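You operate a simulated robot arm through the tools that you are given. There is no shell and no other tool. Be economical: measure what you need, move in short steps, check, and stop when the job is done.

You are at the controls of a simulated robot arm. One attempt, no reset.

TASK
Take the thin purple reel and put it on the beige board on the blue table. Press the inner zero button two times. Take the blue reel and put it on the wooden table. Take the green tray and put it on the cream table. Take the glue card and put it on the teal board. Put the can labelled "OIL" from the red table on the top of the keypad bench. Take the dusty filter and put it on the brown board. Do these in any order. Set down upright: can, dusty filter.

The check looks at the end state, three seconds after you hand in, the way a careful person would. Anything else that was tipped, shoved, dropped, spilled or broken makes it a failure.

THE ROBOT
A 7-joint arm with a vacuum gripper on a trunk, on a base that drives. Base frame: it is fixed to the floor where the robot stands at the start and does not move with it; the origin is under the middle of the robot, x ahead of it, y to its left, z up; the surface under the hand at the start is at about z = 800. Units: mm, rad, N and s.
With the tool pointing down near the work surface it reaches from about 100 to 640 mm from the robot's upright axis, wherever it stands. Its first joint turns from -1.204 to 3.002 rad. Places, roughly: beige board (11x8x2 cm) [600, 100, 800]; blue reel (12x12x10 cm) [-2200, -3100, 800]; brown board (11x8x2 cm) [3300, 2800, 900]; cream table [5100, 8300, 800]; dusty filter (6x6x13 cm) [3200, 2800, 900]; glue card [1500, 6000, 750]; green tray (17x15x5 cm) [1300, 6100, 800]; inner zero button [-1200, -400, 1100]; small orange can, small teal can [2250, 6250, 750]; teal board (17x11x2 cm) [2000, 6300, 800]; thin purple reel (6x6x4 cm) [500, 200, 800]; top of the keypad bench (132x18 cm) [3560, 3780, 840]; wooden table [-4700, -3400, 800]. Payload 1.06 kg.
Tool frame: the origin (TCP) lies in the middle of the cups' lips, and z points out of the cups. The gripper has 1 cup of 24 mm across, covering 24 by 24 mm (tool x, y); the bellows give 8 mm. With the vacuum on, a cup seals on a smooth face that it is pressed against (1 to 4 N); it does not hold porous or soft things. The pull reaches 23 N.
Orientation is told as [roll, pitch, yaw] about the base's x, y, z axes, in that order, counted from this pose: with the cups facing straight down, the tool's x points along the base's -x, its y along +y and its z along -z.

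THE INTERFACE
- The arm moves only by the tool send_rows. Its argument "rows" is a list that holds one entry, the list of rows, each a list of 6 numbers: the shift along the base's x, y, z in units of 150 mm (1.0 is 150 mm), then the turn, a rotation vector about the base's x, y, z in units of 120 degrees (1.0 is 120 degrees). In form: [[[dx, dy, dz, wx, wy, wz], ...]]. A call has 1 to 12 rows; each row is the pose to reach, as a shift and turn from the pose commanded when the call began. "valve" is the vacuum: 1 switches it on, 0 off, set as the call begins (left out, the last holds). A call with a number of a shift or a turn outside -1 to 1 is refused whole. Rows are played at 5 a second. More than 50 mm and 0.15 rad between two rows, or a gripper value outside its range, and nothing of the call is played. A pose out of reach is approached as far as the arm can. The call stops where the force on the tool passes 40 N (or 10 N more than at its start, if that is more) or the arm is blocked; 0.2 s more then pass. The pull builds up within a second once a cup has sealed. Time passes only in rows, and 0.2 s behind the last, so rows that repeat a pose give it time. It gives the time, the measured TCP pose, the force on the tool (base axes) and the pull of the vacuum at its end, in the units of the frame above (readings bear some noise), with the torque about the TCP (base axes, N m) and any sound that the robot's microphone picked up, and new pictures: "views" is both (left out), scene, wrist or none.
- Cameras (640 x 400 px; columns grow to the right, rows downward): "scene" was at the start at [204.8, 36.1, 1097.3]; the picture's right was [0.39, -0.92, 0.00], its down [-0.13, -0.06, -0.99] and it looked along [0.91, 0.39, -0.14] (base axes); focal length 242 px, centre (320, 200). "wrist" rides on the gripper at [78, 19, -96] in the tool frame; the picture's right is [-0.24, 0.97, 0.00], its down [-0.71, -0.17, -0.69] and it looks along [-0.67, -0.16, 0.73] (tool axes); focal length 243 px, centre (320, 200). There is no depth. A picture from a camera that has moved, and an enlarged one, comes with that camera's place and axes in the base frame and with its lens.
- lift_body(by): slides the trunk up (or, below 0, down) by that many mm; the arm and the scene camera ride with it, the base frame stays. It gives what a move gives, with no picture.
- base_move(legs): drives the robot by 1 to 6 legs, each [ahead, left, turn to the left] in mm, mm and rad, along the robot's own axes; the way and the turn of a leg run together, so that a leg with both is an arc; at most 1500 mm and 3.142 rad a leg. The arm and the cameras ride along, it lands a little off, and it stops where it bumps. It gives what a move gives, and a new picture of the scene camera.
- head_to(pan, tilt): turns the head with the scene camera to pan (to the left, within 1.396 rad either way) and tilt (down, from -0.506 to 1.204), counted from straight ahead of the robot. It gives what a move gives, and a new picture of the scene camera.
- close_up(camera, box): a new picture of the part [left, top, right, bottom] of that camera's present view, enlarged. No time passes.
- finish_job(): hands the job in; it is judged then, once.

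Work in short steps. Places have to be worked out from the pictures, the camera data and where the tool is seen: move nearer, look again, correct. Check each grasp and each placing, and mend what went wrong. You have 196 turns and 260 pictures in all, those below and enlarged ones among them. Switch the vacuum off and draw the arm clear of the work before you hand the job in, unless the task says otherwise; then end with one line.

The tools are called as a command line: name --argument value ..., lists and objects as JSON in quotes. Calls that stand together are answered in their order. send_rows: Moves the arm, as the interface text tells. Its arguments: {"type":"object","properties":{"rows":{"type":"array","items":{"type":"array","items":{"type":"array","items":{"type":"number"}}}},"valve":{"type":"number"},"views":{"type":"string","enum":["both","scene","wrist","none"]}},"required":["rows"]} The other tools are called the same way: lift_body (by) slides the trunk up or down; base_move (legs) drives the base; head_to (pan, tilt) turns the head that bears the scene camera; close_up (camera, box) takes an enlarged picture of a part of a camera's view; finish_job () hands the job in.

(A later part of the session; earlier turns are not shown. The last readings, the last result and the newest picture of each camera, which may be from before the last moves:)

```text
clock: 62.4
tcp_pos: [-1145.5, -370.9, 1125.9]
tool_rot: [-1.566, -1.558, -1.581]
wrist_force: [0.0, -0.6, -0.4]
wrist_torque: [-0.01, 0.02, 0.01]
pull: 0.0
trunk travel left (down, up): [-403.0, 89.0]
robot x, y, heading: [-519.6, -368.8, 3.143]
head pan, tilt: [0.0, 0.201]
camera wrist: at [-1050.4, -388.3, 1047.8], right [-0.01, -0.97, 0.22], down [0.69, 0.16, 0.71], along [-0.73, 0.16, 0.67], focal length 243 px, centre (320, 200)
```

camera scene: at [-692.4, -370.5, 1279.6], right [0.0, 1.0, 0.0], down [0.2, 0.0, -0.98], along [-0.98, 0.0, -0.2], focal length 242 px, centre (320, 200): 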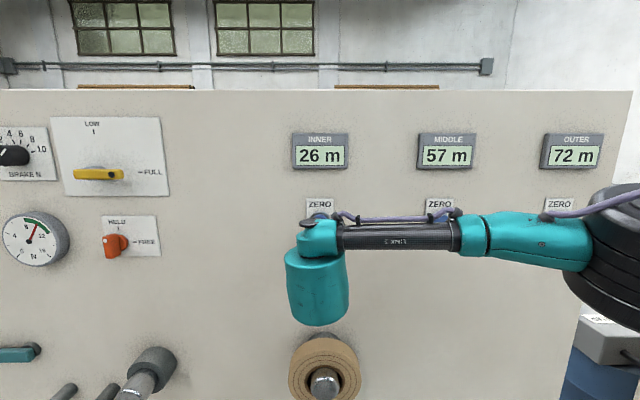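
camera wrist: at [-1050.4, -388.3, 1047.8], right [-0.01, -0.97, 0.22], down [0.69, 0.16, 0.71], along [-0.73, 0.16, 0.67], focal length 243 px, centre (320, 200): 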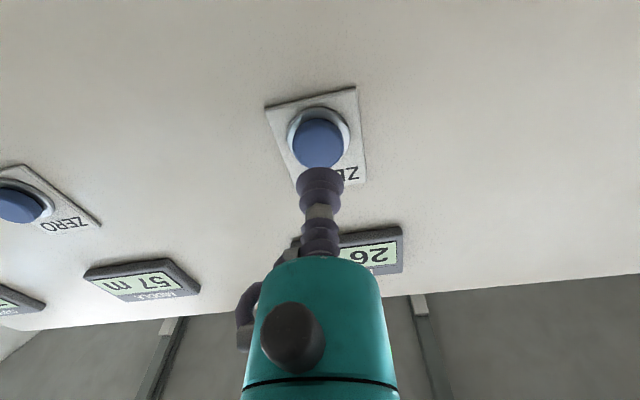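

The button face is about 46 mm ahead. I'll ease forward to contact and watch the force and any click.

send_rows --rows '[[[-0.12, 0.01, 0.01, 0, 0, 0], [-0.22, 0.01, 0.01, 0, 0, 0], [-0.26, 0.01, 0.01, 0, 0, 0], [-0.28, 0.01, 0.01, 0, 0, 0], [-0.295, 0.01, 0.01, 0, 0, 0], [-0.31, 0.01, 0.01, 0, 0, 0], [-0.325, 0.01, 0.01, 0, 0, 0], [-0.34, 0.01, 0.01, 0, 0, 0]]]' --views "both"

```text
clock: 64.2
tcp_pos: [-1195.4, -369.7, 1130.0]
tool_rot: [-1.614, -1.559, -1.532]
wrist_force: [4.6, 0.0, 0.4]
wrist_torque: [-0.03, 0.0, 0.04]
pull: 0.1
trunk travel left (down, up): [-403.0, 89.0]
robot x, y, heading: [-525.9, -372.7, 3.135]
head pan, tilt: [0.0, 0.201]
heard: click
camera scene: at [-690.7, -370.5, 1279.8], right [0.0, 1.0, 0.0], down [0.2, 0.0, -0.98], along [-0.98, 0.0, -0.2], focal length 242 px, centre (320, 200)
camera wrist: at [-1100.8, -387.4, 1050.0], right [-0.01, -0.97, 0.22], down [0.69, 0.16, 0.71], along [-0.73, 0.16, 0.67], focal length 243 px, centre (320, 200)
```

scene: 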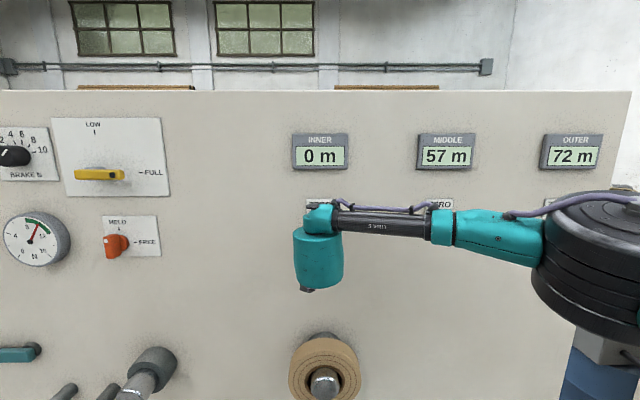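
wrist: 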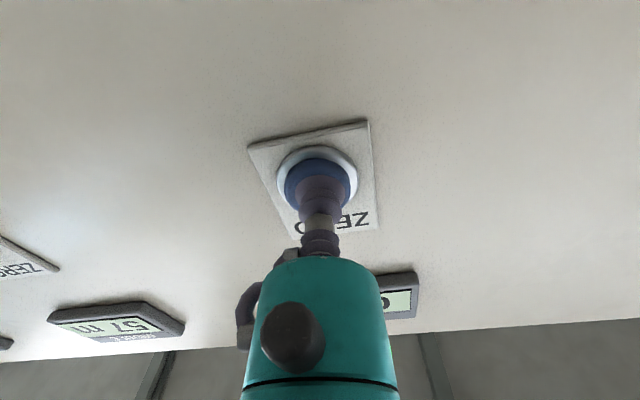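

One click, and the inner counter reads 0 m. I'll back off 25 mm to let the button return.

send_rows --rows '[[[0.05, 0, -0.02, 0, 0, 0], [0.17, 0, -0.02, 0, 0, 0], [0.17, 0, -0.02, 0, 0, 0], [0.17, 0, -0.02, 0, 0, 0]]]' --views "none"

send_rows --rows '[[[-0.1, 0, 0.0, 0, 0, 0], [-0.13, 0, 0.0, 0, 0, 0], [-0.145, 0, 0.0, 0, 0, 0], [-0.16, 0, 0, 0, 0, 0], [-0.175, 0, 0, 0, 0, 0]]]' --views "none"

```text
clock: 65.2
tcp_pos: [-1169.8, -369.6, 1125.8]
tool_rot: [-1.578, -1.558, -1.57]
wrist_force: [0.0, -0.3, 0.2]
wrist_torque: [-0.02, 0.02, -0.02]
pull: 0.0
trunk travel left (down, up): [-403.0, 89.0]
robot x, y, heading: [-524.6, -371.5, 3.138]
head pan, tilt: [0.0, 0.201]
```

```text
clock: 66.4
tcp_pos: [-1195.6, -370.6, 1125.6]
tool_rot: [-1.611, -1.559, -1.536]
wrist_force: [5.3, 0.2, -0.8]
wrist_torque: [0.03, 0.0, 0.01]
pull: 0.2
trunk travel left (down, up): [-403.0, 89.0]
robot x, y, heading: [-521.5, -374.8, 3.141]
head pan, tilt: [0.0, 0.201]
heard: click
```

The second click is done. I'll back off and turn the tool down again, then head for the blue reel.

send_rows --rows '[[[0.1, 0, 0, 0, 0, 0], [0.25, 0, 0, 0, 0, 0], [0.25, 0, 0, 0, 0, 0]]]' --views "none"

base_move --legs '[[-350, 0, 0]]'

send_rows --rows '[[[0.1, 0, -0.05, 0, -0.07, 0], [0.2, 0, -0.1, 0, -0.14, 0], [0.3, 0, -0.15, 0, -0.21, 0], [0.4, 0, -0.2, 0, -0.28, 0], [0.5, 0, -0.25, 0, -0.35, 0], [0.6, 0, -0.3, 0, -0.42, 0], [0.7, 0, -0.35, 0, -0.49, 0], [0.8, 0, -0.4, 0, -0.56, 0], [0.9, 0, -0.45, 0, -0.63, 0], [1.0, 0, -0.48, 0, -0.69, 0], [1.0, 0, -0.48, 0, -0.745, 0], [1.0, 0, -0.48, 0, -0.745, 0]]]' --views "none"

head_to --pan 0.9 --tilt 0.2

```text
clock: 67.2
tcp_pos: [-1160.5, -370.5, 1126.4]
tool_rot: [-1.595, -1.558, -1.554]
wrist_force: [0.6, -0.7, 0.0]
wrist_torque: [-0.03, 0.01, 0.01]
pull: 0.0
trunk travel left (down, up): [-403.0, 89.0]
robot x, y, heading: [-525.2, -373.0, 3.139]
head pan, tilt: [0.0, 0.201]
```

```text
clock: 69.4
tcp_pos: [-808.1, -373.0, 1125.4]
tool_rot: [-1.602, -1.558, -1.541]
wrist_force: [0.2, -1.0, -0.7]
wrist_torque: [-0.02, -0.01, 0.03]
pull: 0.0
trunk travel left (down, up): [-403.0, 89.0]
robot x, y, heading: [-174.1, -374.8, 3.142]
head pan, tilt: [0.0, 0.201]
camera scene: at [-340.4, -371.7, 1279.8], right [0.0, 1.0, 0.0], down [0.2, 0.0, -0.98], along [-0.98, 0.0, -0.2], focal length 242 px, centre (320, 200)
```

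scene: 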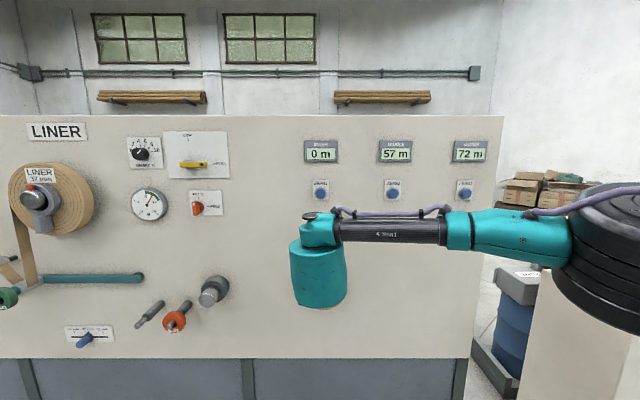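

```text
clock: 72.0
tcp_pos: [-659.4, -372.0, 1052.5]
tool_rot: [-0.005, -0.008, -3.129]
wrist_force: [0.2, -0.7, 0.2]
wrist_torque: [-0.01, 0.02, 0.02]
pull: 0.1
trunk travel left (down, up): [-403.0, 89.0]
robot x, y, heading: [-172.3, -370.1, 3.141]
head pan, tilt: [0.0, 0.201]
```

```text
clock: 73.2
tcp_pos: [-659.6, -371.3, 1052.6]
tool_rot: [-0.003, -0.009, -3.13]
wrist_force: [-0.2, 0.5, 0.8]
wrist_torque: [0.01, 0.02, 0.0]
pull: 0.1
trunk travel left (down, up): [-403.0, 89.0]
robot x, y, heading: [-174.3, -371.8, 3.142]
head pan, tilt: [0.901, 0.201]
camera scene: at [-305.7, -444.7, 1279.7], right [-0.78, 0.62, 0.0], down [0.12, 0.16, -0.98], along [-0.61, -0.77, -0.2], focal length 242 px, centre (320, 200)
```

scene: 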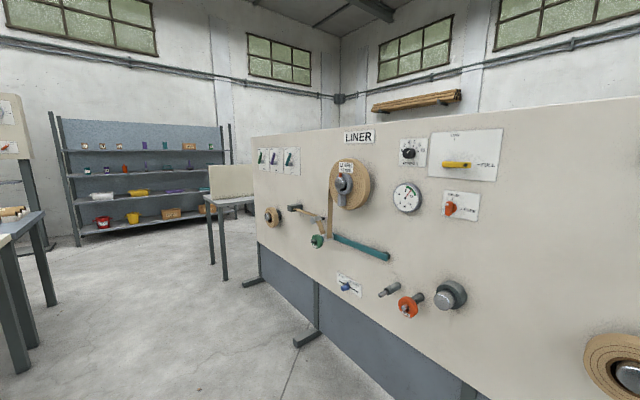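

The counter shows 0 m. The panel runs along x=-1200 down to about y=-2500, so I'll go around its end by driving along x=-470 toward -y.

base_move --legs '[[280, 0, 0], [0, 0, 1.571], [1500, 0, 0], [700, 0, 0]]'

head_to --pan -0.9 --tilt 0.3

```text
clock: 89.6
tcp_pos: [-413.4, -3074.1, 1052.5]
tool_rot: [-0.004, -0.01, -1.544]
wrist_force: [0.2, 0.1, 0.2]
wrist_torque: [-0.03, 0.03, 0.0]
pull: 0.1
trunk travel left (down, up): [-403.0, 89.0]
robot x, y, heading: [-420.5, -2588.3, -1.562]
head pan, tilt: [0.901, 0.201]
camera scene: at [-346.6, -2718.0, 1279.7], right [-0.61, -0.79, 0.0], down [-0.16, 0.12, -0.98], along [0.78, -0.6, -0.2], focal length 242 px, centre (320, 200)
```

scene: 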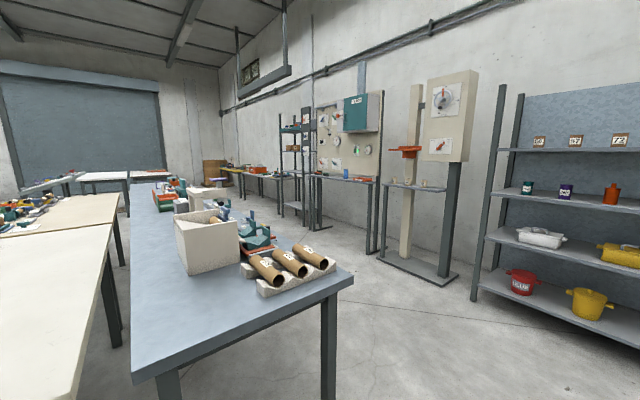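

```text
clock: 91.4
tcp_pos: [-413.1, -3074.2, 1053.6]
tool_rot: [-0.005, -0.01, -1.547]
wrist_force: [0.6, 0.9, 0.7]
wrist_torque: [0.01, 0.0, 0.03]
pull: 0.1
trunk travel left (down, up): [-403.0, 89.0]
robot x, y, heading: [-418.6, -2586.7, -1.56]
head pan, tilt: [-0.901, 0.3]
camera scene: at [-492.8, -2719.8, 1270.4], right [-0.63, 0.77, 0.0], down [0.23, 0.19, -0.96], along [-0.74, -0.6, -0.3], focal length 242 px, centre (320, 200)
```

scene: 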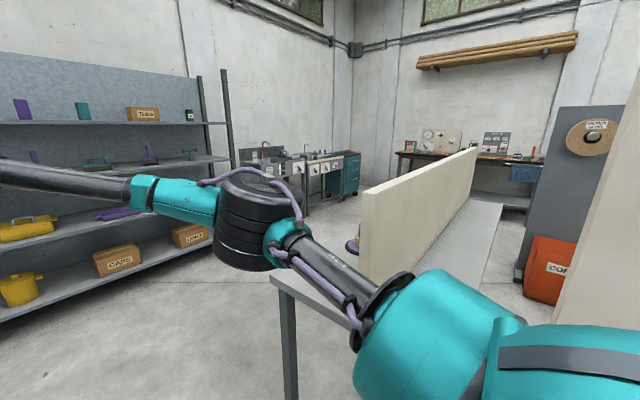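

The blue reel is hidden behind the low divider, on the table's south side, and the aisle there is wide. I'll drive round to it.

base_move --legs '[[1300, 0, 0], [0, 0, -1.571], [600, 0, 0]]'

head_to --pan -0.3 --tilt 0.3

```text
clock: 104.8
tcp_pos: [-1484.3, -3911.5, 1053.2]
tool_rot: [-0.004, -0.009, -3.12]
wrist_force: [0.0, 0.5, 0.0]
wrist_torque: [-0.02, 0.0, 0.0]
pull: 0.1
trunk travel left (down, up): [-403.0, 89.0]
robot x, y, heading: [-996.2, -3902.4, -3.13]
head pan, tilt: [-0.901, 0.3]
camera scene: at [-1131.0, -3835.7, 1270.4], right [0.78, 0.63, 0.0], down [0.19, -0.23, -0.96], along [-0.6, 0.74, -0.3], focal length 242 px, centre (320, 200)
```

scene: 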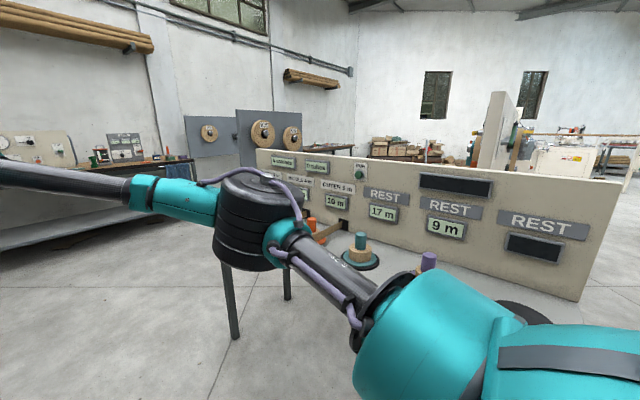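

```text
clock: 105.8
tcp_pos: [-1484.9, -3912.0, 1053.0]
tool_rot: [-0.003, -0.01, -3.122]
wrist_force: [1.0, -0.1, 0.1]
wrist_torque: [-0.02, -0.04, 0.03]
pull: 0.0
trunk travel left (down, up): [-403.0, 89.0]
robot x, y, heading: [-997.1, -3911.5, -3.132]
head pan, tilt: [-0.3, 0.3]
camera scene: at [-1161.5, -3881.4, 1270.4], right [0.29, 0.96, 0.0], down [0.28, -0.09, -0.96], along [-0.91, 0.28, -0.3], focal length 242 px, centre (320, 200)
```

scene: 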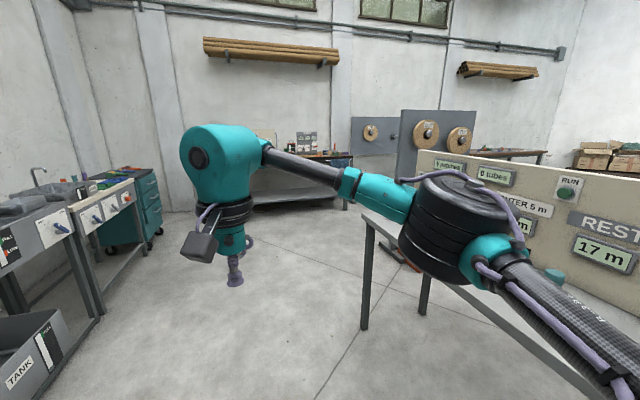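

I see reels on pins in front of the divider's REST displays. I'll drive level with x≈-1950 and face north.

base_move --legs '[[950, 0, 0], [0, 0, -1.571]]'

head_to --pan 0.2 --tilt 0.4

```text
clock: 114.8
tcp_pos: [-1940.9, -3421.0, 1053.7]
tool_rot: [-0.004, -0.009, 1.525]
wrist_force: [-0.1, -0.5, 0.1]
wrist_torque: [0.02, 0.05, -0.01]
pull: 0.2
trunk travel left (down, up): [-403.0, 89.0]
robot x, y, heading: [-1971.6, -3903.9, 1.512]
head pan, tilt: [-0.3, 0.3]
camera scene: at [-1935.0, -3746.9, 1270.4], right [0.94, -0.35, 0.0], down [-0.1, -0.28, -0.96], along [0.34, 0.89, -0.3], focal length 242 px, centre (320, 200)
```

scene: 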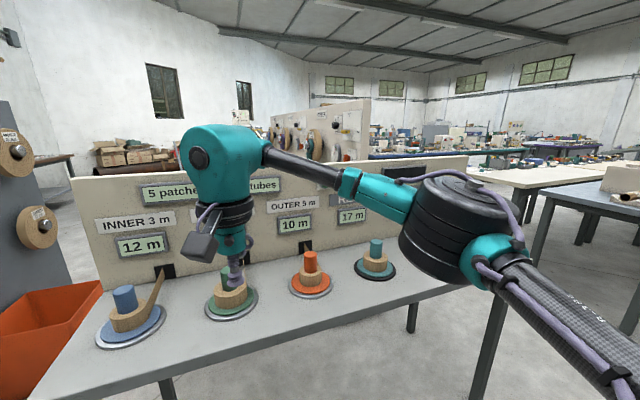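

```text
clock: 115.8
tcp_pos: [-1942.5, -3421.8, 1052.6]
tool_rot: [-0.003, -0.01, 1.523]
wrist_force: [-0.9, -0.6, -0.4]
wrist_torque: [-0.02, 0.0, 0.01]
pull: 0.0
trunk travel left (down, up): [-403.0, 89.0]
robot x, y, heading: [-1973.8, -3910.4, 1.51]
head pan, tilt: [0.201, 0.4]
camera scene: at [-1980.8, -3742.5, 1261.2], right [0.99, 0.14, 0.0], down [0.05, -0.39, -0.92], along [-0.13, 0.91, -0.39], focal length 242 px, centre (320, 200)
```

scene: 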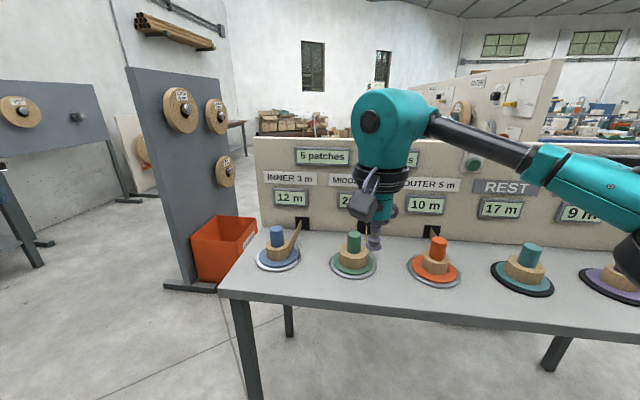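

The leftmost reel is the blue one. I'll zoom in on it.

close_up --camera "scene" --box '[230, 190, 390, 290]'

```text
4.00 times, centred on (310, 240) of scene
camera zoom: at [-1980.8, -3742.5, 1261.2], right [0.99, 0.14, 0.0], down [0.05, -0.39, -0.92], along [-0.13, 0.91, -0.39], focal length 968 px, centre (360, 40)
```

zoom: 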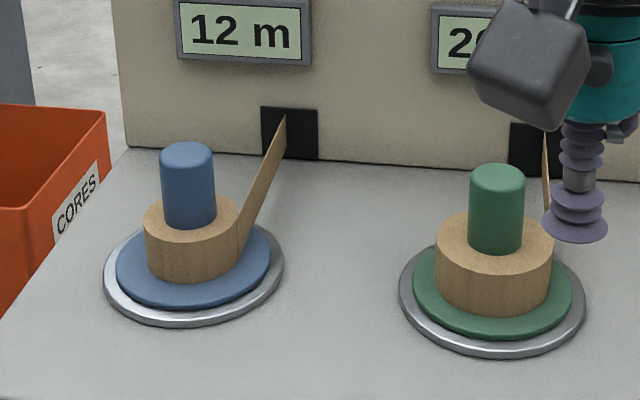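

The blue reel's post top is about (-2193,-3154,914) and roughly 40 mm wide. I'll line up with it, stopping 500 mm short so the tool stays clear of the tall divider.

base_move --legs '[[0, 0, 0.06], [0, 222, 0], [230, 0, 0]]'

send_rows --rows '[[[0, 0, 0, 0, 0, 0]]]' --views "wrist"

```text
clock: 120.1
tcp_pos: [-2192.8, -3186.5, 1052.7]
tool_rot: [-0.004, -0.01, 1.584]
wrist_force: [0.5, 0.3, -0.4]
wrist_torque: [-0.03, -0.04, -0.01]
pull: 0.0
trunk travel left (down, up): [-403.0, 89.0]
robot x, y, heading: [-2187.7, -3672.7, 1.571]
head pan, tilt: [0.201, 0.4]
camera scene: at [-2211.2, -3510.0, 1261.1], right [0.98, 0.2, 0.0], down [0.08, -0.38, -0.92], along [-0.18, 0.9, -0.39], focal length 242 px, centre (320, 200)
```

scene: 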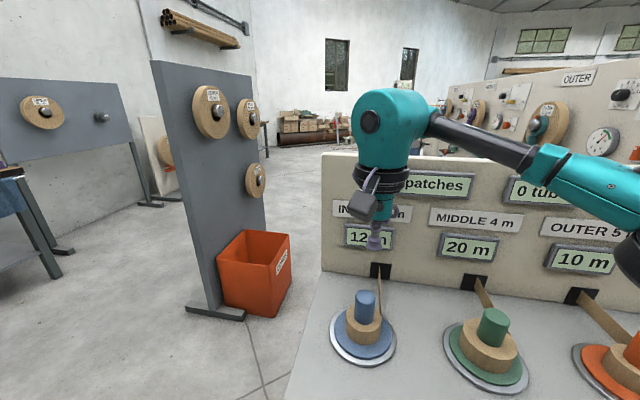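

```text
clock: 120.5
tcp_pos: [-2192.6, -3188.1, 1053.8]
tool_rot: [-0.003, -0.01, 1.585]
wrist_force: [0.2, 0.7, 1.1]
wrist_torque: [-0.03, -0.01, 0.03]
pull: 0.0
trunk travel left (down, up): [-403.0, 89.0]
robot x, y, heading: [-2190.6, -3676.9, 1.576]
head pan, tilt: [0.201, 0.4]
camera wrist: at [-2210.9, -3266.5, 1147.0], right [-0.98, 0.22, 0.0], down [0.16, 0.7, 0.69], along [0.15, 0.68, -0.72], focal length 243 px, centre (320, 200)
```

wrist: 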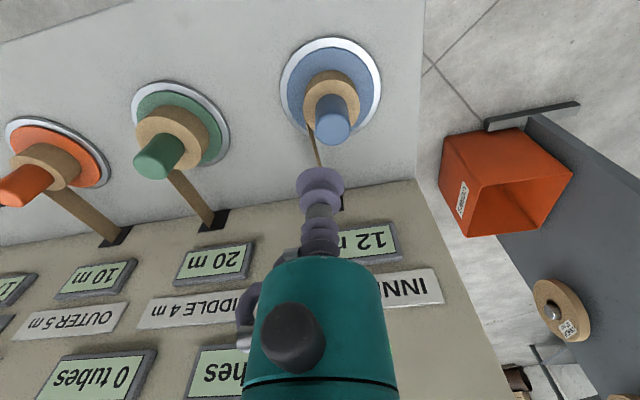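

Both views put the post top at (-2197,-3147) and about 915-918 high. I'll lower to just above it and check.

send_rows --rows '[[[-0.01, 0.1, -0.1, 0, 0, 0], [-0.03, 0.27, -0.3, 0, 0, 0], [-0.03, 0.27, -0.5, 0, 0, 0], [-0.03, 0.27, -0.7, 0, 0, 0], [-0.03, 0.27, -0.8, 0, 0, 0], [-0.03, 0.27, -0.8, 0, 0, 0]]]' --valve 1 --views "both"

```text
clock: 121.9
tcp_pos: [-2198.2, -3147.8, 934.3]
tool_rot: [-0.004, -0.01, 1.584]
wrist_force: [0.2, 0.4, 0.5]
wrist_torque: [0.02, -0.01, 0.0]
pull: 0.1
trunk travel left (down, up): [-403.0, 89.0]
robot x, y, heading: [-2193.1, -3673.6, 1.573]
head pan, tilt: [0.201, 0.4]
camera scene: at [-2211.2, -3510.7, 1261.2], right [0.98, 0.2, 0.0], down [0.08, -0.38, -0.92], along [-0.18, 0.9, -0.39], focal length 242 px, centre (320, 200)
camera wrist: at [-2215.8, -3225.7, 1027.1], right [-0.98, 0.22, 0.0], down [0.16, 0.7, 0.69], along [0.15, 0.68, -0.72], focal length 243 px, centre (320, 200)
```

scene: 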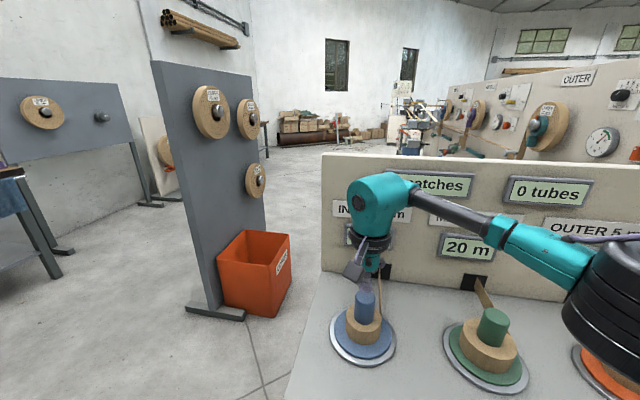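
wrist: 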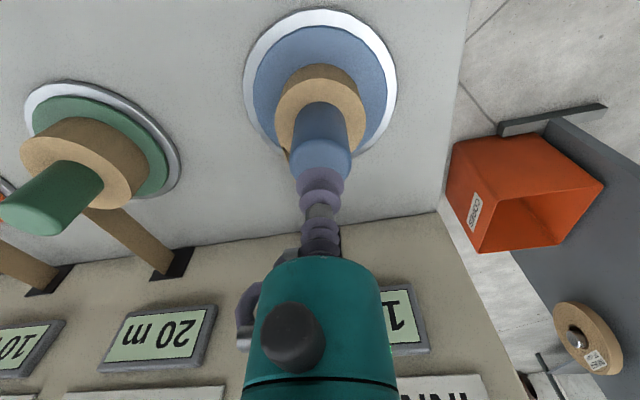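

The cup is centred over the blue post and the elbow has about 90 mm of clearance. I'll go down to contact.

send_rows --rows '[[[-0.005, -0.005, -0.06, 0, 0, 0], [-0.005, -0.005, -0.09, 0, 0, 0], [-0.005, -0.005, -0.105, 0, 0, 0], [-0.005, -0.005, -0.12, 0, 0, 0], [-0.005, -0.005, -0.13, 0, 0, 0], [-0.005, -0.005, -0.14, 0, 0, 0], [-0.005, -0.005, -0.14, 0, 0, 0], [-0.005, -0.005, -0.14, 0, 0, 0]]]' --valve 1 --views "none"

```text
clock: 123.7
tcp_pos: [-2198.9, -3147.7, 912.6]
tool_rot: [-0.003, -0.01, 1.585]
wrist_force: [0.0, -0.2, -1.0]
wrist_torque: [0.04, -0.02, 0.0]
pull: 0.1
trunk travel left (down, up): [-403.0, 89.0]
robot x, y, heading: [-2191.1, -3673.5, 1.573]
head pan, tilt: [0.201, 0.4]
```

No contact yet at 912.6. I'll go lower in small steps.

send_rows --rows '[[[0, 0, -0.015, 0, 0, 0], [0, 0, -0.03, 0, 0, 0], [0, 0, -0.045, 0, 0, 0], [0, 0, -0.06, 0, 0, 0], [0, 0, -0.06, 0, 0, 0], [0, 0, -0.06, 0, 0, 0], [0, 0, -0.06, 0, 0, 0]]]' --valve 1 --views "wrist"

```text
clock: 125.3
tcp_pos: [-2198.7, -3148.2, 904.3]
tool_rot: [-0.003, -0.011, 1.584]
wrist_force: [0.2, 0.9, 1.4]
wrist_torque: [-0.01, 0.01, 0.05]
pull: 0.1
trunk travel left (down, up): [-403.0, 89.0]
robot x, y, heading: [-2193.6, -3674.2, 1.57]
head pan, tilt: [0.201, 0.4]
camera wrist: at [-2216.3, -3226.9, 997.3], right [-0.98, 0.22, 0.0], down [0.16, 0.7, 0.69], along [0.15, 0.68, -0.72], focal length 243 px, centre (320, 200)
```

wrist: 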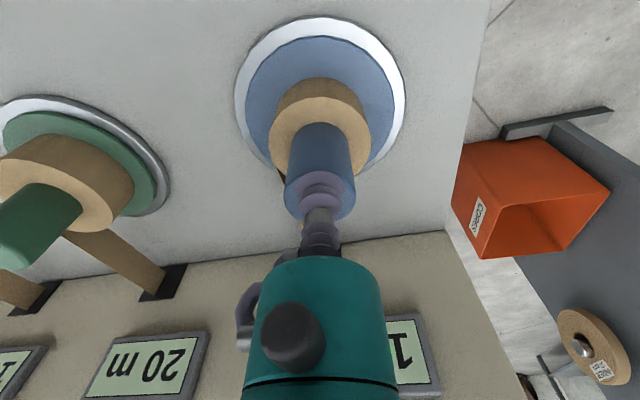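

The cup is touching or nearly touching the post. I'll press a few more millimetres.

send_rows --rows '[[[0, 0, -0.015, 0, 0, 0], [0, 0, -0.025, 0, 0, 0], [0, 0, -0.025, 0, 0, 0], [0, 0, -0.025, 0, 0, 0], [0, 0, -0.025, 0, 0, 0]]]' --valve 1 --views "none"

```text
clock: 126.5
tcp_pos: [-2197.8, -3149.5, 899.6]
tool_rot: [-0.002, -0.011, 1.586]
wrist_force: [-1.3, 1.3, 5.0]
wrist_torque: [-0.05, -0.01, -0.02]
pull: 0.0
trunk travel left (down, up): [-403.0, 89.0]
robot x, y, heading: [-2192.5, -3677.0, 1.567]
head pan, tilt: [0.201, 0.4]
```

There is 5 N of contact but no seal. I'll zoom in to see how the cup sits.

close_up --camera "wrist" --box '[260, 100, 400, 260]'

close_up --camera "scene" --box '[315, 250, 415, 370]'

```text
2.50 times, centred on (330, 180) of wrist
camera zoom: at [-2216.2, -3227.1, 993.2], right [-0.98, 0.22, 0.0], down [0.16, 0.7, 0.69], along [0.15, 0.68, -0.72], focal length 606 px, centre (295, 250)
```

zoom: 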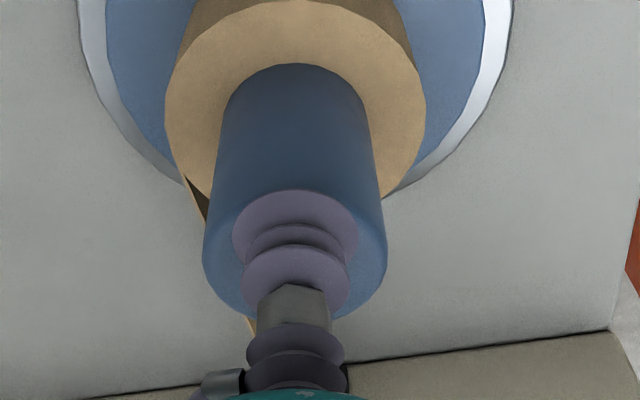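

```text
3.33 times, centred on (365, 310) of scene
camera zoom: at [-2211.3, -3510.8, 1261.2], right [0.98, 0.2, 0.0], down [0.08, -0.38, -0.92], along [-0.18, 0.9, -0.39], focal length 806 px, centre (170, -167)
```

zoom: 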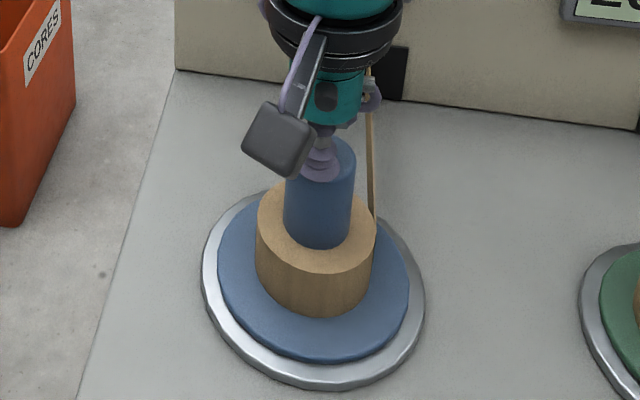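

The cup sits about 8 mm too far south and overhangs the rounded edge. I'll raise slightly, shift 8 mm in +y and press again.

send_rows --rows '[[[0, 0, 0.08, 0, 0, 0], [0, 0.053, 0.08, 0, 0, 0], [0, 0.053, 0.05, 0, 0, 0], [0, 0.053, 0.03, 0, 0, 0], [0, 0.053, 0.015, 0, 0, 0], [0, 0.053, 0.005, 0, 0, 0], [0, 0.053, 0.005, 0, 0, 0], [0, 0.053, 0.005, 0, 0, 0], [0, 0.053, 0.005, 0, 0, 0]]]' --valve 1 --views "none"

close_up --camera "wrist" --box '[260, 100, 400, 260]'

```text
clock: 128.5
tcp_pos: [-2197.4, -3140.6, 901.3]
tool_rot: [-0.006, -0.01, 1.586]
wrist_force: [-0.7, 5.0, 15.9]
wrist_torque: [-0.1, 0.04, -0.04]
pull: 23.0
trunk travel left (down, up): [-403.0, 89.0]
robot x, y, heading: [-2190.4, -3676.4, 1.574]
head pan, tilt: [0.201, 0.4]
```

```text
2.50 times, centred on (330, 180) of wrist
camera zoom: at [-2215.9, -3219.2, 994.2], right [-0.98, 0.22, 0.0], down [0.16, 0.7, 0.69], along [0.15, 0.68, -0.72], focal length 606 px, centre (295, 250)
```

zoom: 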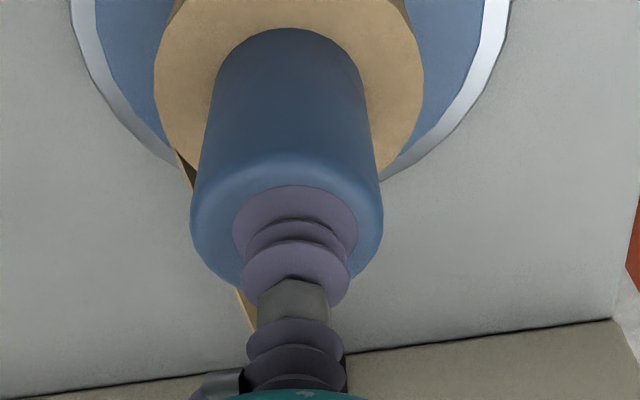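

It sealed at 23 N. I'll lift gently and check.

send_rows --rows '[[[0, 0, 0.05, 0, 0, 0], [0, 0, 0.12, 0, 0, 0], [0, 0, 0.3, 0, 0, 0], [0, 0, 0.5, 0, 0, 0], [0, 0, 0.7, 0, 0, 0], [0, 0, 0.7, 0, 0, 0]]]' --views "scene"

```text
clock: 129.9
tcp_pos: [-2196.6, -3139.6, 1005.0]
tool_rot: [-0.005, -0.01, 1.584]
wrist_force: [0.0, -0.8, -1.6]
wrist_torque: [0.0, 0.02, 0.02]
pull: 22.9
trunk travel left (down, up): [-403.0, 89.0]
robot x, y, heading: [-2190.7, -3671.6, 1.571]
head pan, tilt: [0.201, 0.4]
camera scene: at [-2211.1, -3510.4, 1261.1], right [0.98, 0.2, 0.0], down [0.08, -0.38, -0.92], along [-0.18, 0.9, -0.39], focal length 242 px, centre (320, 200)
```

scene: 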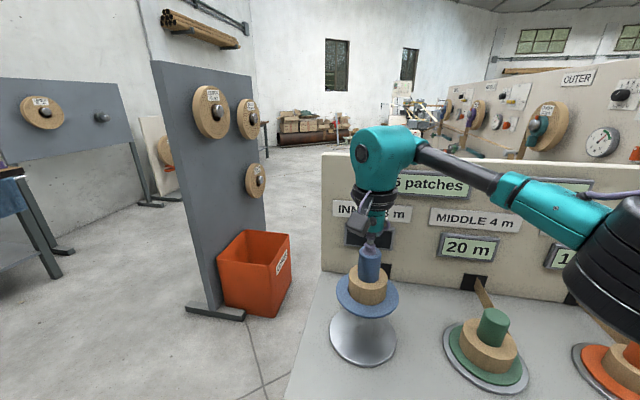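

The blue reel is up and holding at 22.9 N. I'll back away from the table, turn west and drive toward the wooden table, looking as I go.

send_rows --rows '[[[0, -0.1, 0.15, 0, 0, 0], [0, -0.3, 0.3, 0, 0, 0], [0, -0.5, 0.3, 0, 0, 0], [0, -0.5, 0.3, 0, 0, 0]]]' --views "none"

base_move --legs '[[-280, 0, 0], [0, 0, 1.571]]'

```text
clock: 130.9
tcp_pos: [-2197.1, -3215.4, 1050.7]
tool_rot: [-0.002, -0.01, 1.583]
wrist_force: [-0.5, 0.3, -2.0]
wrist_torque: [-0.01, -0.04, 0.03]
pull: 23.1
trunk travel left (down, up): [-403.0, 89.0]
robot x, y, heading: [-2188.5, -3671.1, 1.574]
head pan, tilt: [0.201, 0.4]
```

```text
clock: 136.7
tcp_pos: [-2650.2, -3953.8, 1050.7]
tool_rot: [-0.003, -0.011, 3.142]
wrist_force: [-0.5, -1.3, -2.1]
wrist_torque: [-0.01, -0.01, -0.03]
pull: 22.9
trunk travel left (down, up): [-403.0, 89.0]
robot x, y, heading: [-2191.0, -3956.2, 3.127]
head pan, tilt: [0.201, 0.4]
camera scene: at [-2355.9, -3971.4, 1261.1], right [-0.19, 0.98, 0.0], down [0.38, 0.07, -0.92], along [-0.91, -0.17, -0.39], focal length 242 px, centre (320, 200)
```

scene: 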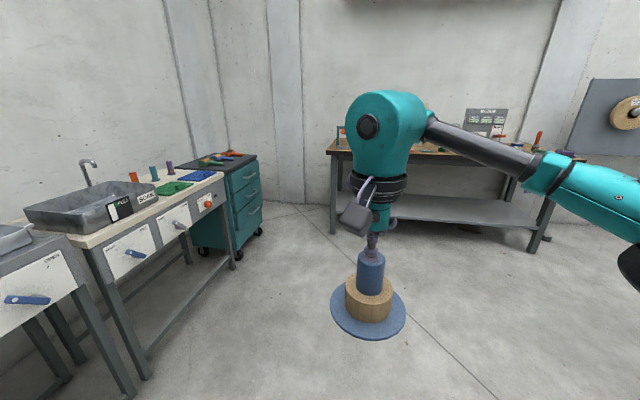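

The wooden workbench is ahead with its front edge near x=-4500. I'll drive 1400 mm closer and look at its top.

base_move --legs '[[1400, 0, 0.015]]'

head_to --pan -0.3 --tilt 0.35

```text
clock: 143.6
tcp_pos: [-4051.0, -3944.0, 1049.2]
tool_rot: [-0.005, -0.01, -3.135]
wrist_force: [-0.4, 0.4, -2.7]
wrist_torque: [-0.01, 0.0, 0.0]
pull: 22.6
trunk travel left (down, up): [-403.0, 89.0]
robot x, y, heading: [-3595.8, -3942.2, 3.14]
head pan, tilt: [0.201, 0.4]
camera scene: at [-3756.5, -3959.3, 1261.1], right [-0.19, 0.98, 0.0], down [0.38, 0.08, -0.92], along [-0.9, -0.18, -0.39], focal length 242 px, centre (320, 200)
```

scene: 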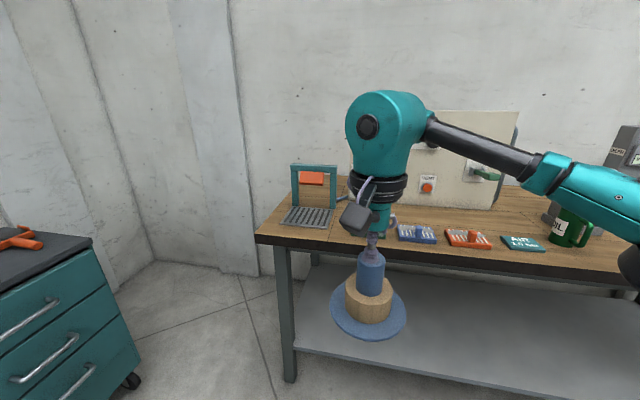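

```text
clock: 144.6
tcp_pos: [-4051.2, -3944.4, 1051.5]
tool_rot: [-0.003, -0.01, -3.133]
wrist_force: [-0.4, 0.8, -2.8]
wrist_torque: [-0.03, -0.03, 0.03]
pull: 22.6
trunk travel left (down, up): [-403.0, 89.0]
robot x, y, heading: [-3589.3, -3943.5, 3.132]
head pan, tilt: [-0.3, 0.351]
camera scene: at [-3754.3, -3913.4, 1265.7], right [0.3, 0.95, 0.0], down [0.33, -0.1, -0.94], along [-0.9, 0.28, -0.34], focal length 242 px, centre (320, 200)
```

scene: 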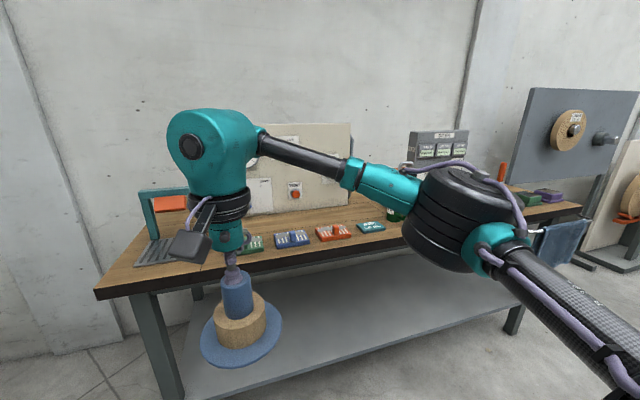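

Small trays line the front of the left part of the bench. I'll slide right to see whether the right part has a clear spot.

base_move --legs '[[0, -900, 0]]'

head_to --pan 0.15 --tilt 0.45

```text
clock: 152.9
tcp_pos: [-4055.1, -3046.2, 1050.2]
tool_rot: [-0.003, -0.01, -3.114]
wrist_force: [-0.1, 0.8, -2.1]
wrist_torque: [-0.03, -0.02, -0.01]
pull: 22.9
trunk travel left (down, up): [-403.0, 89.0]
robot x, y, heading: [-3595.9, -3033.2, -3.132]
head pan, tilt: [-0.3, 0.351]
camera scene: at [-3758.5, -3010.4, 1265.7], right [0.28, 0.96, 0.0], down [0.33, -0.1, -0.94], along [-0.9, 0.27, -0.34], focal length 242 px, centre (320, 200)
```

scene: 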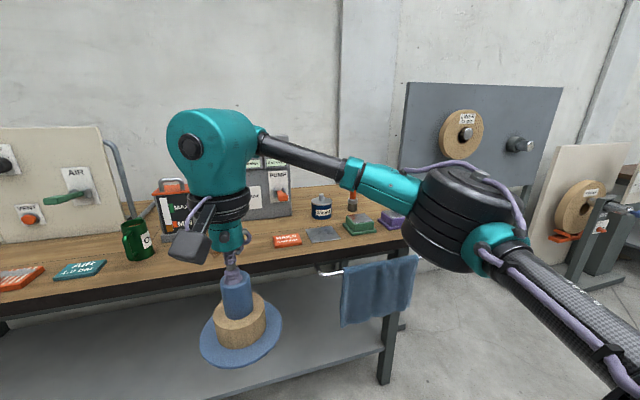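

```text
clock: 153.8
tcp_pos: [-4053.8, -3046.7, 1050.6]
tool_rot: [-0.004, -0.011, -3.115]
wrist_force: [0.2, -0.6, -1.6]
wrist_torque: [0.0, 0.01, 0.01]
pull: 22.6
trunk travel left (down, up): [-403.0, 89.0]
robot x, y, heading: [-3593.2, -3040.6, -3.128]
head pan, tilt: [0.15, 0.45]
camera scene: at [-3759.9, -3051.7, 1256.5], right [-0.16, 0.99, 0.0], down [0.43, 0.07, -0.9], along [-0.89, -0.15, -0.44], focal length 242 px, centre (320, 200)
```

scene: 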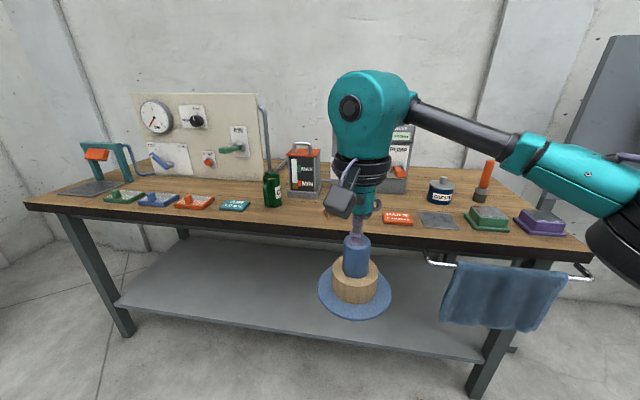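

There seems to be a free spot near (-4590,-3100), between the lantern box and the orange card. I'll drive closer and check it with the wrist camera.

base_move --legs '[[0, 55, 0], [330, 0, -0.013]]'

send_rows --rows '[[[0, 0, 0, 0, 0, 0]]]' --views "wrist"

```text
clock: 156.7
tcp_pos: [-4384.7, -3102.6, 1050.8]
tool_rot: [-0.005, -0.011, -3.122]
wrist_force: [0.5, 0.2, -1.6]
wrist_torque: [-0.02, -0.03, -0.05]
pull: 23.1
trunk travel left (down, up): [-403.0, 89.0]
robot x, y, heading: [-3922.8, -3097.8, -3.135]
head pan, tilt: [0.15, 0.45]
camera scene: at [-4090.2, -3109.4, 1256.4], right [-0.16, 0.99, 0.0], down [0.43, 0.07, -0.9], along [-0.89, -0.14, -0.44], focal length 242 px, centre (320, 200)
```

scene: 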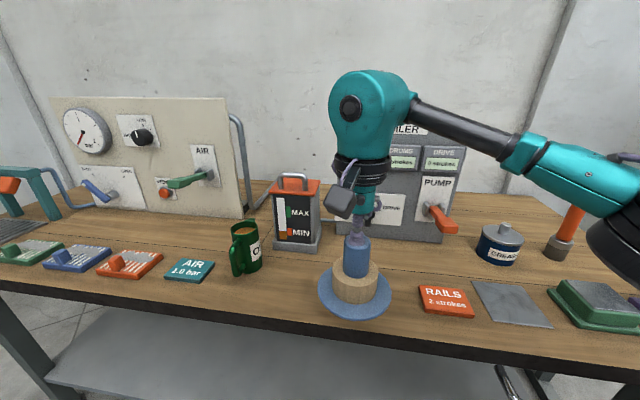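

```text
clock: 157.1
tcp_pos: [-4384.9, -3102.2, 1050.6]
tool_rot: [-0.003, -0.01, -3.122]
wrist_force: [0.1, -0.9, -2.5]
wrist_torque: [0.03, -0.01, -0.02]
pull: 22.3
trunk travel left (down, up): [-403.0, 89.0]
robot x, y, heading: [-3925.8, -3092.4, -3.135]
head pan, tilt: [0.15, 0.45]
camera wrist: at [-4305.3, -3119.2, 1144.3], right [-0.22, -0.98, 0.0], down [-0.7, 0.16, 0.69], along [-0.68, 0.15, -0.72], focal length 243 px, centre (320, 200)
```

wrist: 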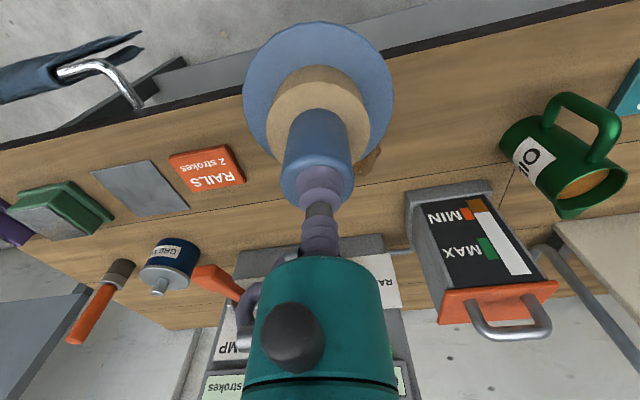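

The region x -4400…-4780, y -3200…-2930 is clear. I'll drive 150 ahead and 30 right to put the reel over about (-4535,-3072).

base_move --legs '[[150, -30, 0]]'

send_rows --rows '[[[0, 0, -0.25, 0, 0, 0], [0, 0, -0.5, 0, 0, 0], [0, 0, -0.75, 0, 0, 0], [0, 0, -0.8, 0, 0, 0], [0, 0, -0.8, 0, 0, 0]]]' --views "both"

```text
clock: 158.5
tcp_pos: [-4532.3, -3074.3, 1049.8]
tool_rot: [-0.003, -0.011, -3.122]
wrist_force: [0.7, 0.3, -3.3]
wrist_torque: [-0.01, -0.02, -0.02]
pull: 22.6
trunk travel left (down, up): [-403.0, 89.0]
robot x, y, heading: [-4073.2, -3068.1, -3.14]
head pan, tilt: [0.15, 0.45]
camera scene: at [-4237.5, -3080.9, 1256.4], right [-0.16, 0.99, 0.0], down [0.43, 0.07, -0.9], along [-0.89, -0.14, -0.44], focal length 242 px, centre (320, 200)
```

scene: 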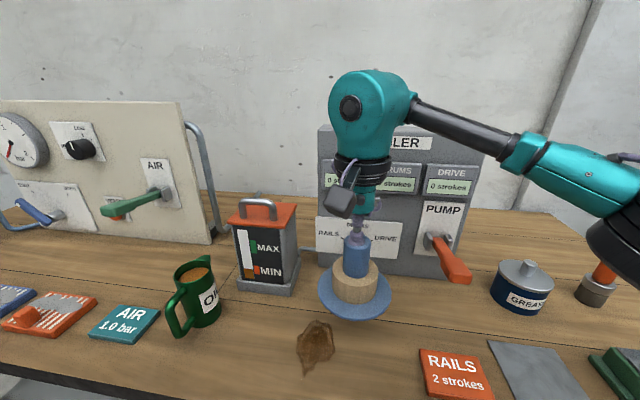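

```text
clock: 159.5
tcp_pos: [-4531.5, -3074.5, 938.7]
tool_rot: [0.007, -0.021, -3.125]
wrist_force: [1.6, 3.9, 17.0]
wrist_torque: [0.05, -0.1, 0.04]
pull: 22.9
trunk travel left (down, up): [-403.0, 89.0]
robot x, y, heading: [-4076.9, -3067.2, -3.133]
head pan, tilt: [0.15, 0.45]
stopped in row 5: the force on the tool passed its limit at 46 N (the readings are from after the stop); the commanded pose is now the measured one
camera scene: at [-4235.4, -3080.3, 1256.8], right [-0.16, 0.99, 0.0], down [0.43, 0.07, -0.9], along [-0.89, -0.14, -0.43], focal length 242 px, centre (320, 200)
camera wrist: at [-4451.1, -3090.2, 1032.5], right [-0.22, -0.98, 0.01], down [-0.7, 0.16, 0.7], along [-0.68, 0.14, -0.72], focal length 243 px, centre (320, 200)
```

scene: 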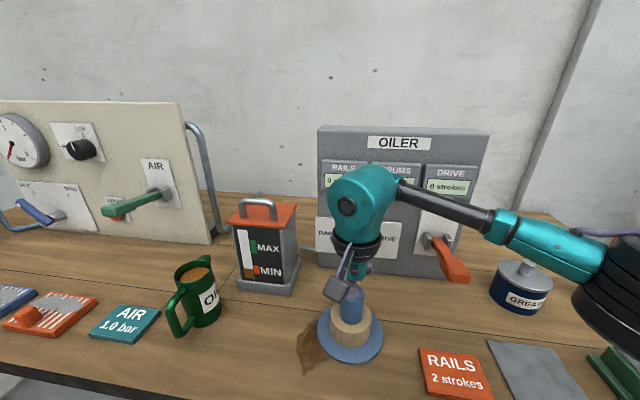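
wrist: 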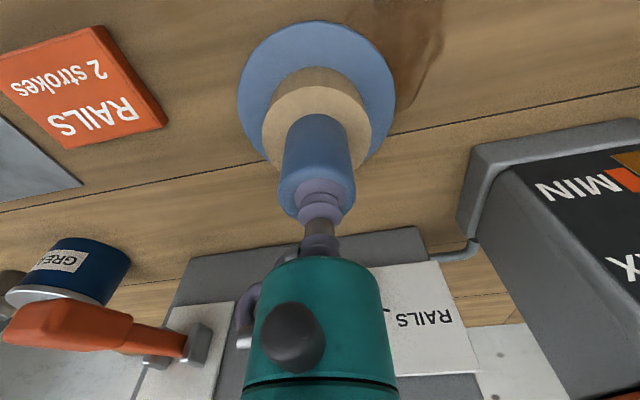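

It touched down early at 938, so this table's top is about 833, and the disc overlaps a dark stain on the wood. I'll lift 25 mm, shift it clear of the stain to about (-4578,-3038) and set it down.

send_rows --rows '[[[0, 0, 0.1, 0, 0, 0], [0, 0, 0.2, 0, 0, 0], [-0.16, 0.12, 0.2, 0, 0, 0], [-0.31, 0.24, 0.2, 0, 0, 0], [-0.31, 0.24, 0.2, 0, 0, 0]]]' --views "both"

```text
clock: 160.7
tcp_pos: [-4578.2, -3037.3, 967.3]
tool_rot: [0.004, -0.018, -3.125]
wrist_force: [0.5, -0.4, -1.9]
wrist_torque: [0.0, -0.01, 0.0]
pull: 22.2
trunk travel left (down, up): [-403.0, 89.0]
robot x, y, heading: [-4073.4, -3068.7, -3.132]
head pan, tilt: [0.15, 0.45]
camera scene: at [-4236.9, -3081.0, 1256.5], right [-0.16, 0.99, 0.0], down [0.43, 0.07, -0.9], along [-0.89, -0.14, -0.44], focal length 242 px, centre (320, 200)
camera wrist: at [-4498.8, -3053.8, 1060.6], right [-0.22, -0.98, 0.01], down [-0.7, 0.16, 0.7], along [-0.68, 0.15, -0.72], focal length 243 px, centre (320, 200)
```

scene: 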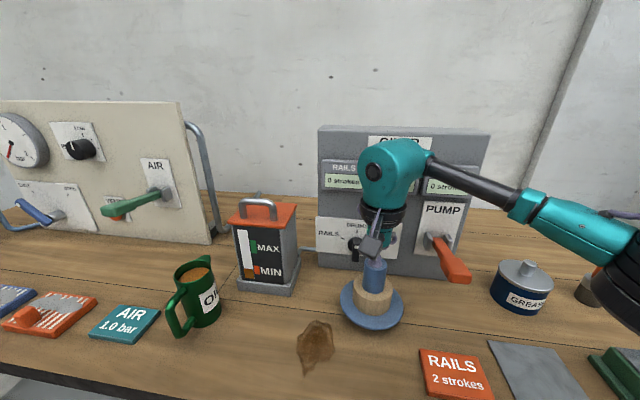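
wrist: 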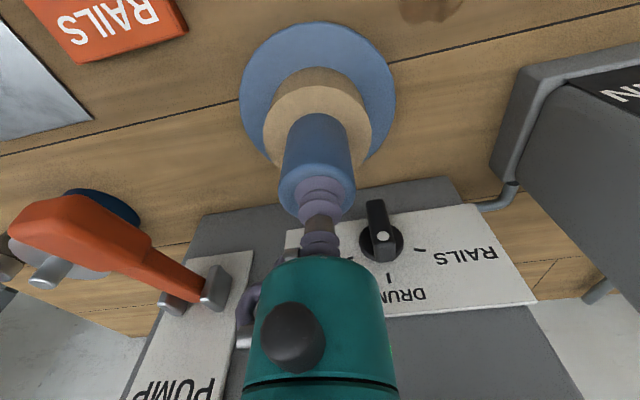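

The spot is clear of the stain. I'll lower gently to contact.

send_rows --rows '[[[0, 0, -0.08, 0, 0, 0], [0, 0, -0.13, 0, 0, 0], [0, 0, -0.15, 0, 0, 0], [0, 0, -0.165, 0, 0, 0], [0, 0, -0.175, 0, 0, 0], [0, 0, -0.175, 0, 0, 0]]]' --views "none"

```text
clock: 162.1
tcp_pos: [-4578.6, -3038.7, 942.6]
tool_rot: [0.006, -0.021, -3.124]
wrist_force: [-2.6, 2.5, 8.6]
wrist_torque: [0.02, -0.11, 0.05]
pull: 22.5
trunk travel left (down, up): [-403.0, 89.0]
robot x, y, heading: [-4071.8, -3068.8, -3.136]
head pan, tilt: [0.15, 0.45]
```

It is in contact at 8.6 N. I'll release and lift off.

send_rows --rows '[[[0, 0, 0, 0, 0, 0], [0, 0, 0, 0, 0, 0], [0, 0, 0, 0, 0, 0], [0, 0, 0.01, 0, 0, 0], [0, 0, 0.05, 0, 0, 0], [0, 0, 0.2, 0, 0, 0], [0, 0, 0.45, 0, 0, 0], [0, 0, 0.7, 0, 0, 0], [0, 0, 0.7, 0, 0, 0]]]' --valve 0 --views "scene"

```text
clock: 164.1
tcp_pos: [-4577.7, -3039.2, 1048.1]
tool_rot: [0.004, -0.017, -3.123]
wrist_force: [0.9, 0.5, 0.0]
wrist_torque: [0.07, -0.04, 0.0]
pull: 0.0
trunk travel left (down, up): [-403.0, 89.0]
robot x, y, heading: [-4073.8, -3063.7, -3.135]
head pan, tilt: [0.15, 0.45]
camera scene: at [-4236.8, -3080.9, 1256.5], right [-0.16, 0.99, 0.0], down [0.43, 0.07, -0.9], along [-0.89, -0.14, -0.44], focal length 242 px, centre (320, 200)
```

scene: 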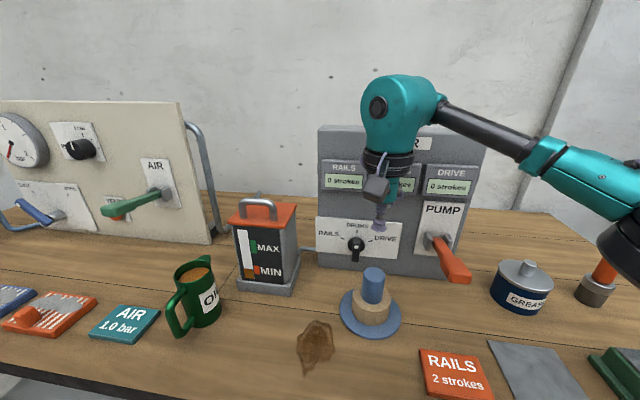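

The blue reel is upright on the wooden table, clear of everything. I'll back out along the route I came by, to the south aisle and then east.

base_move --legs '[[-320, 0, 0], [0, 880, 0], [-1500, 0, 0], [-1500, 0, 0], [-330, 0, 0], [0, 0, -1.571]]'

```text
clock: 193.6
tcp_pos: [-362.3, -3296.7, 1047.5]
tool_rot: [0.003, -0.018, 1.613]
wrist_force: [0.0, -0.6, 0.4]
wrist_torque: [0.01, -0.03, -0.01]
pull: 0.1
trunk travel left (down, up): [-403.0, 89.0]
robot x, y, heading: [-377.5, -3800.8, 1.604]
head pan, tilt: [0.15, 0.45]
camera scene: at [-397.5, -3639.1, 1256.5], right [0.98, 0.18, 0.0], down [0.08, -0.43, -0.9], along [-0.16, 0.89, -0.44], focal length 242 px, centre (320, 200)
```

scene: 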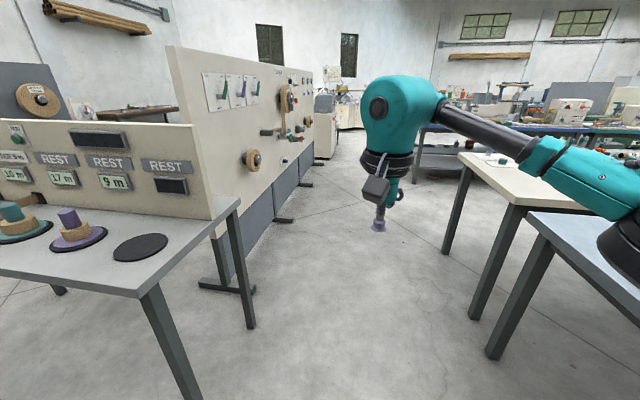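

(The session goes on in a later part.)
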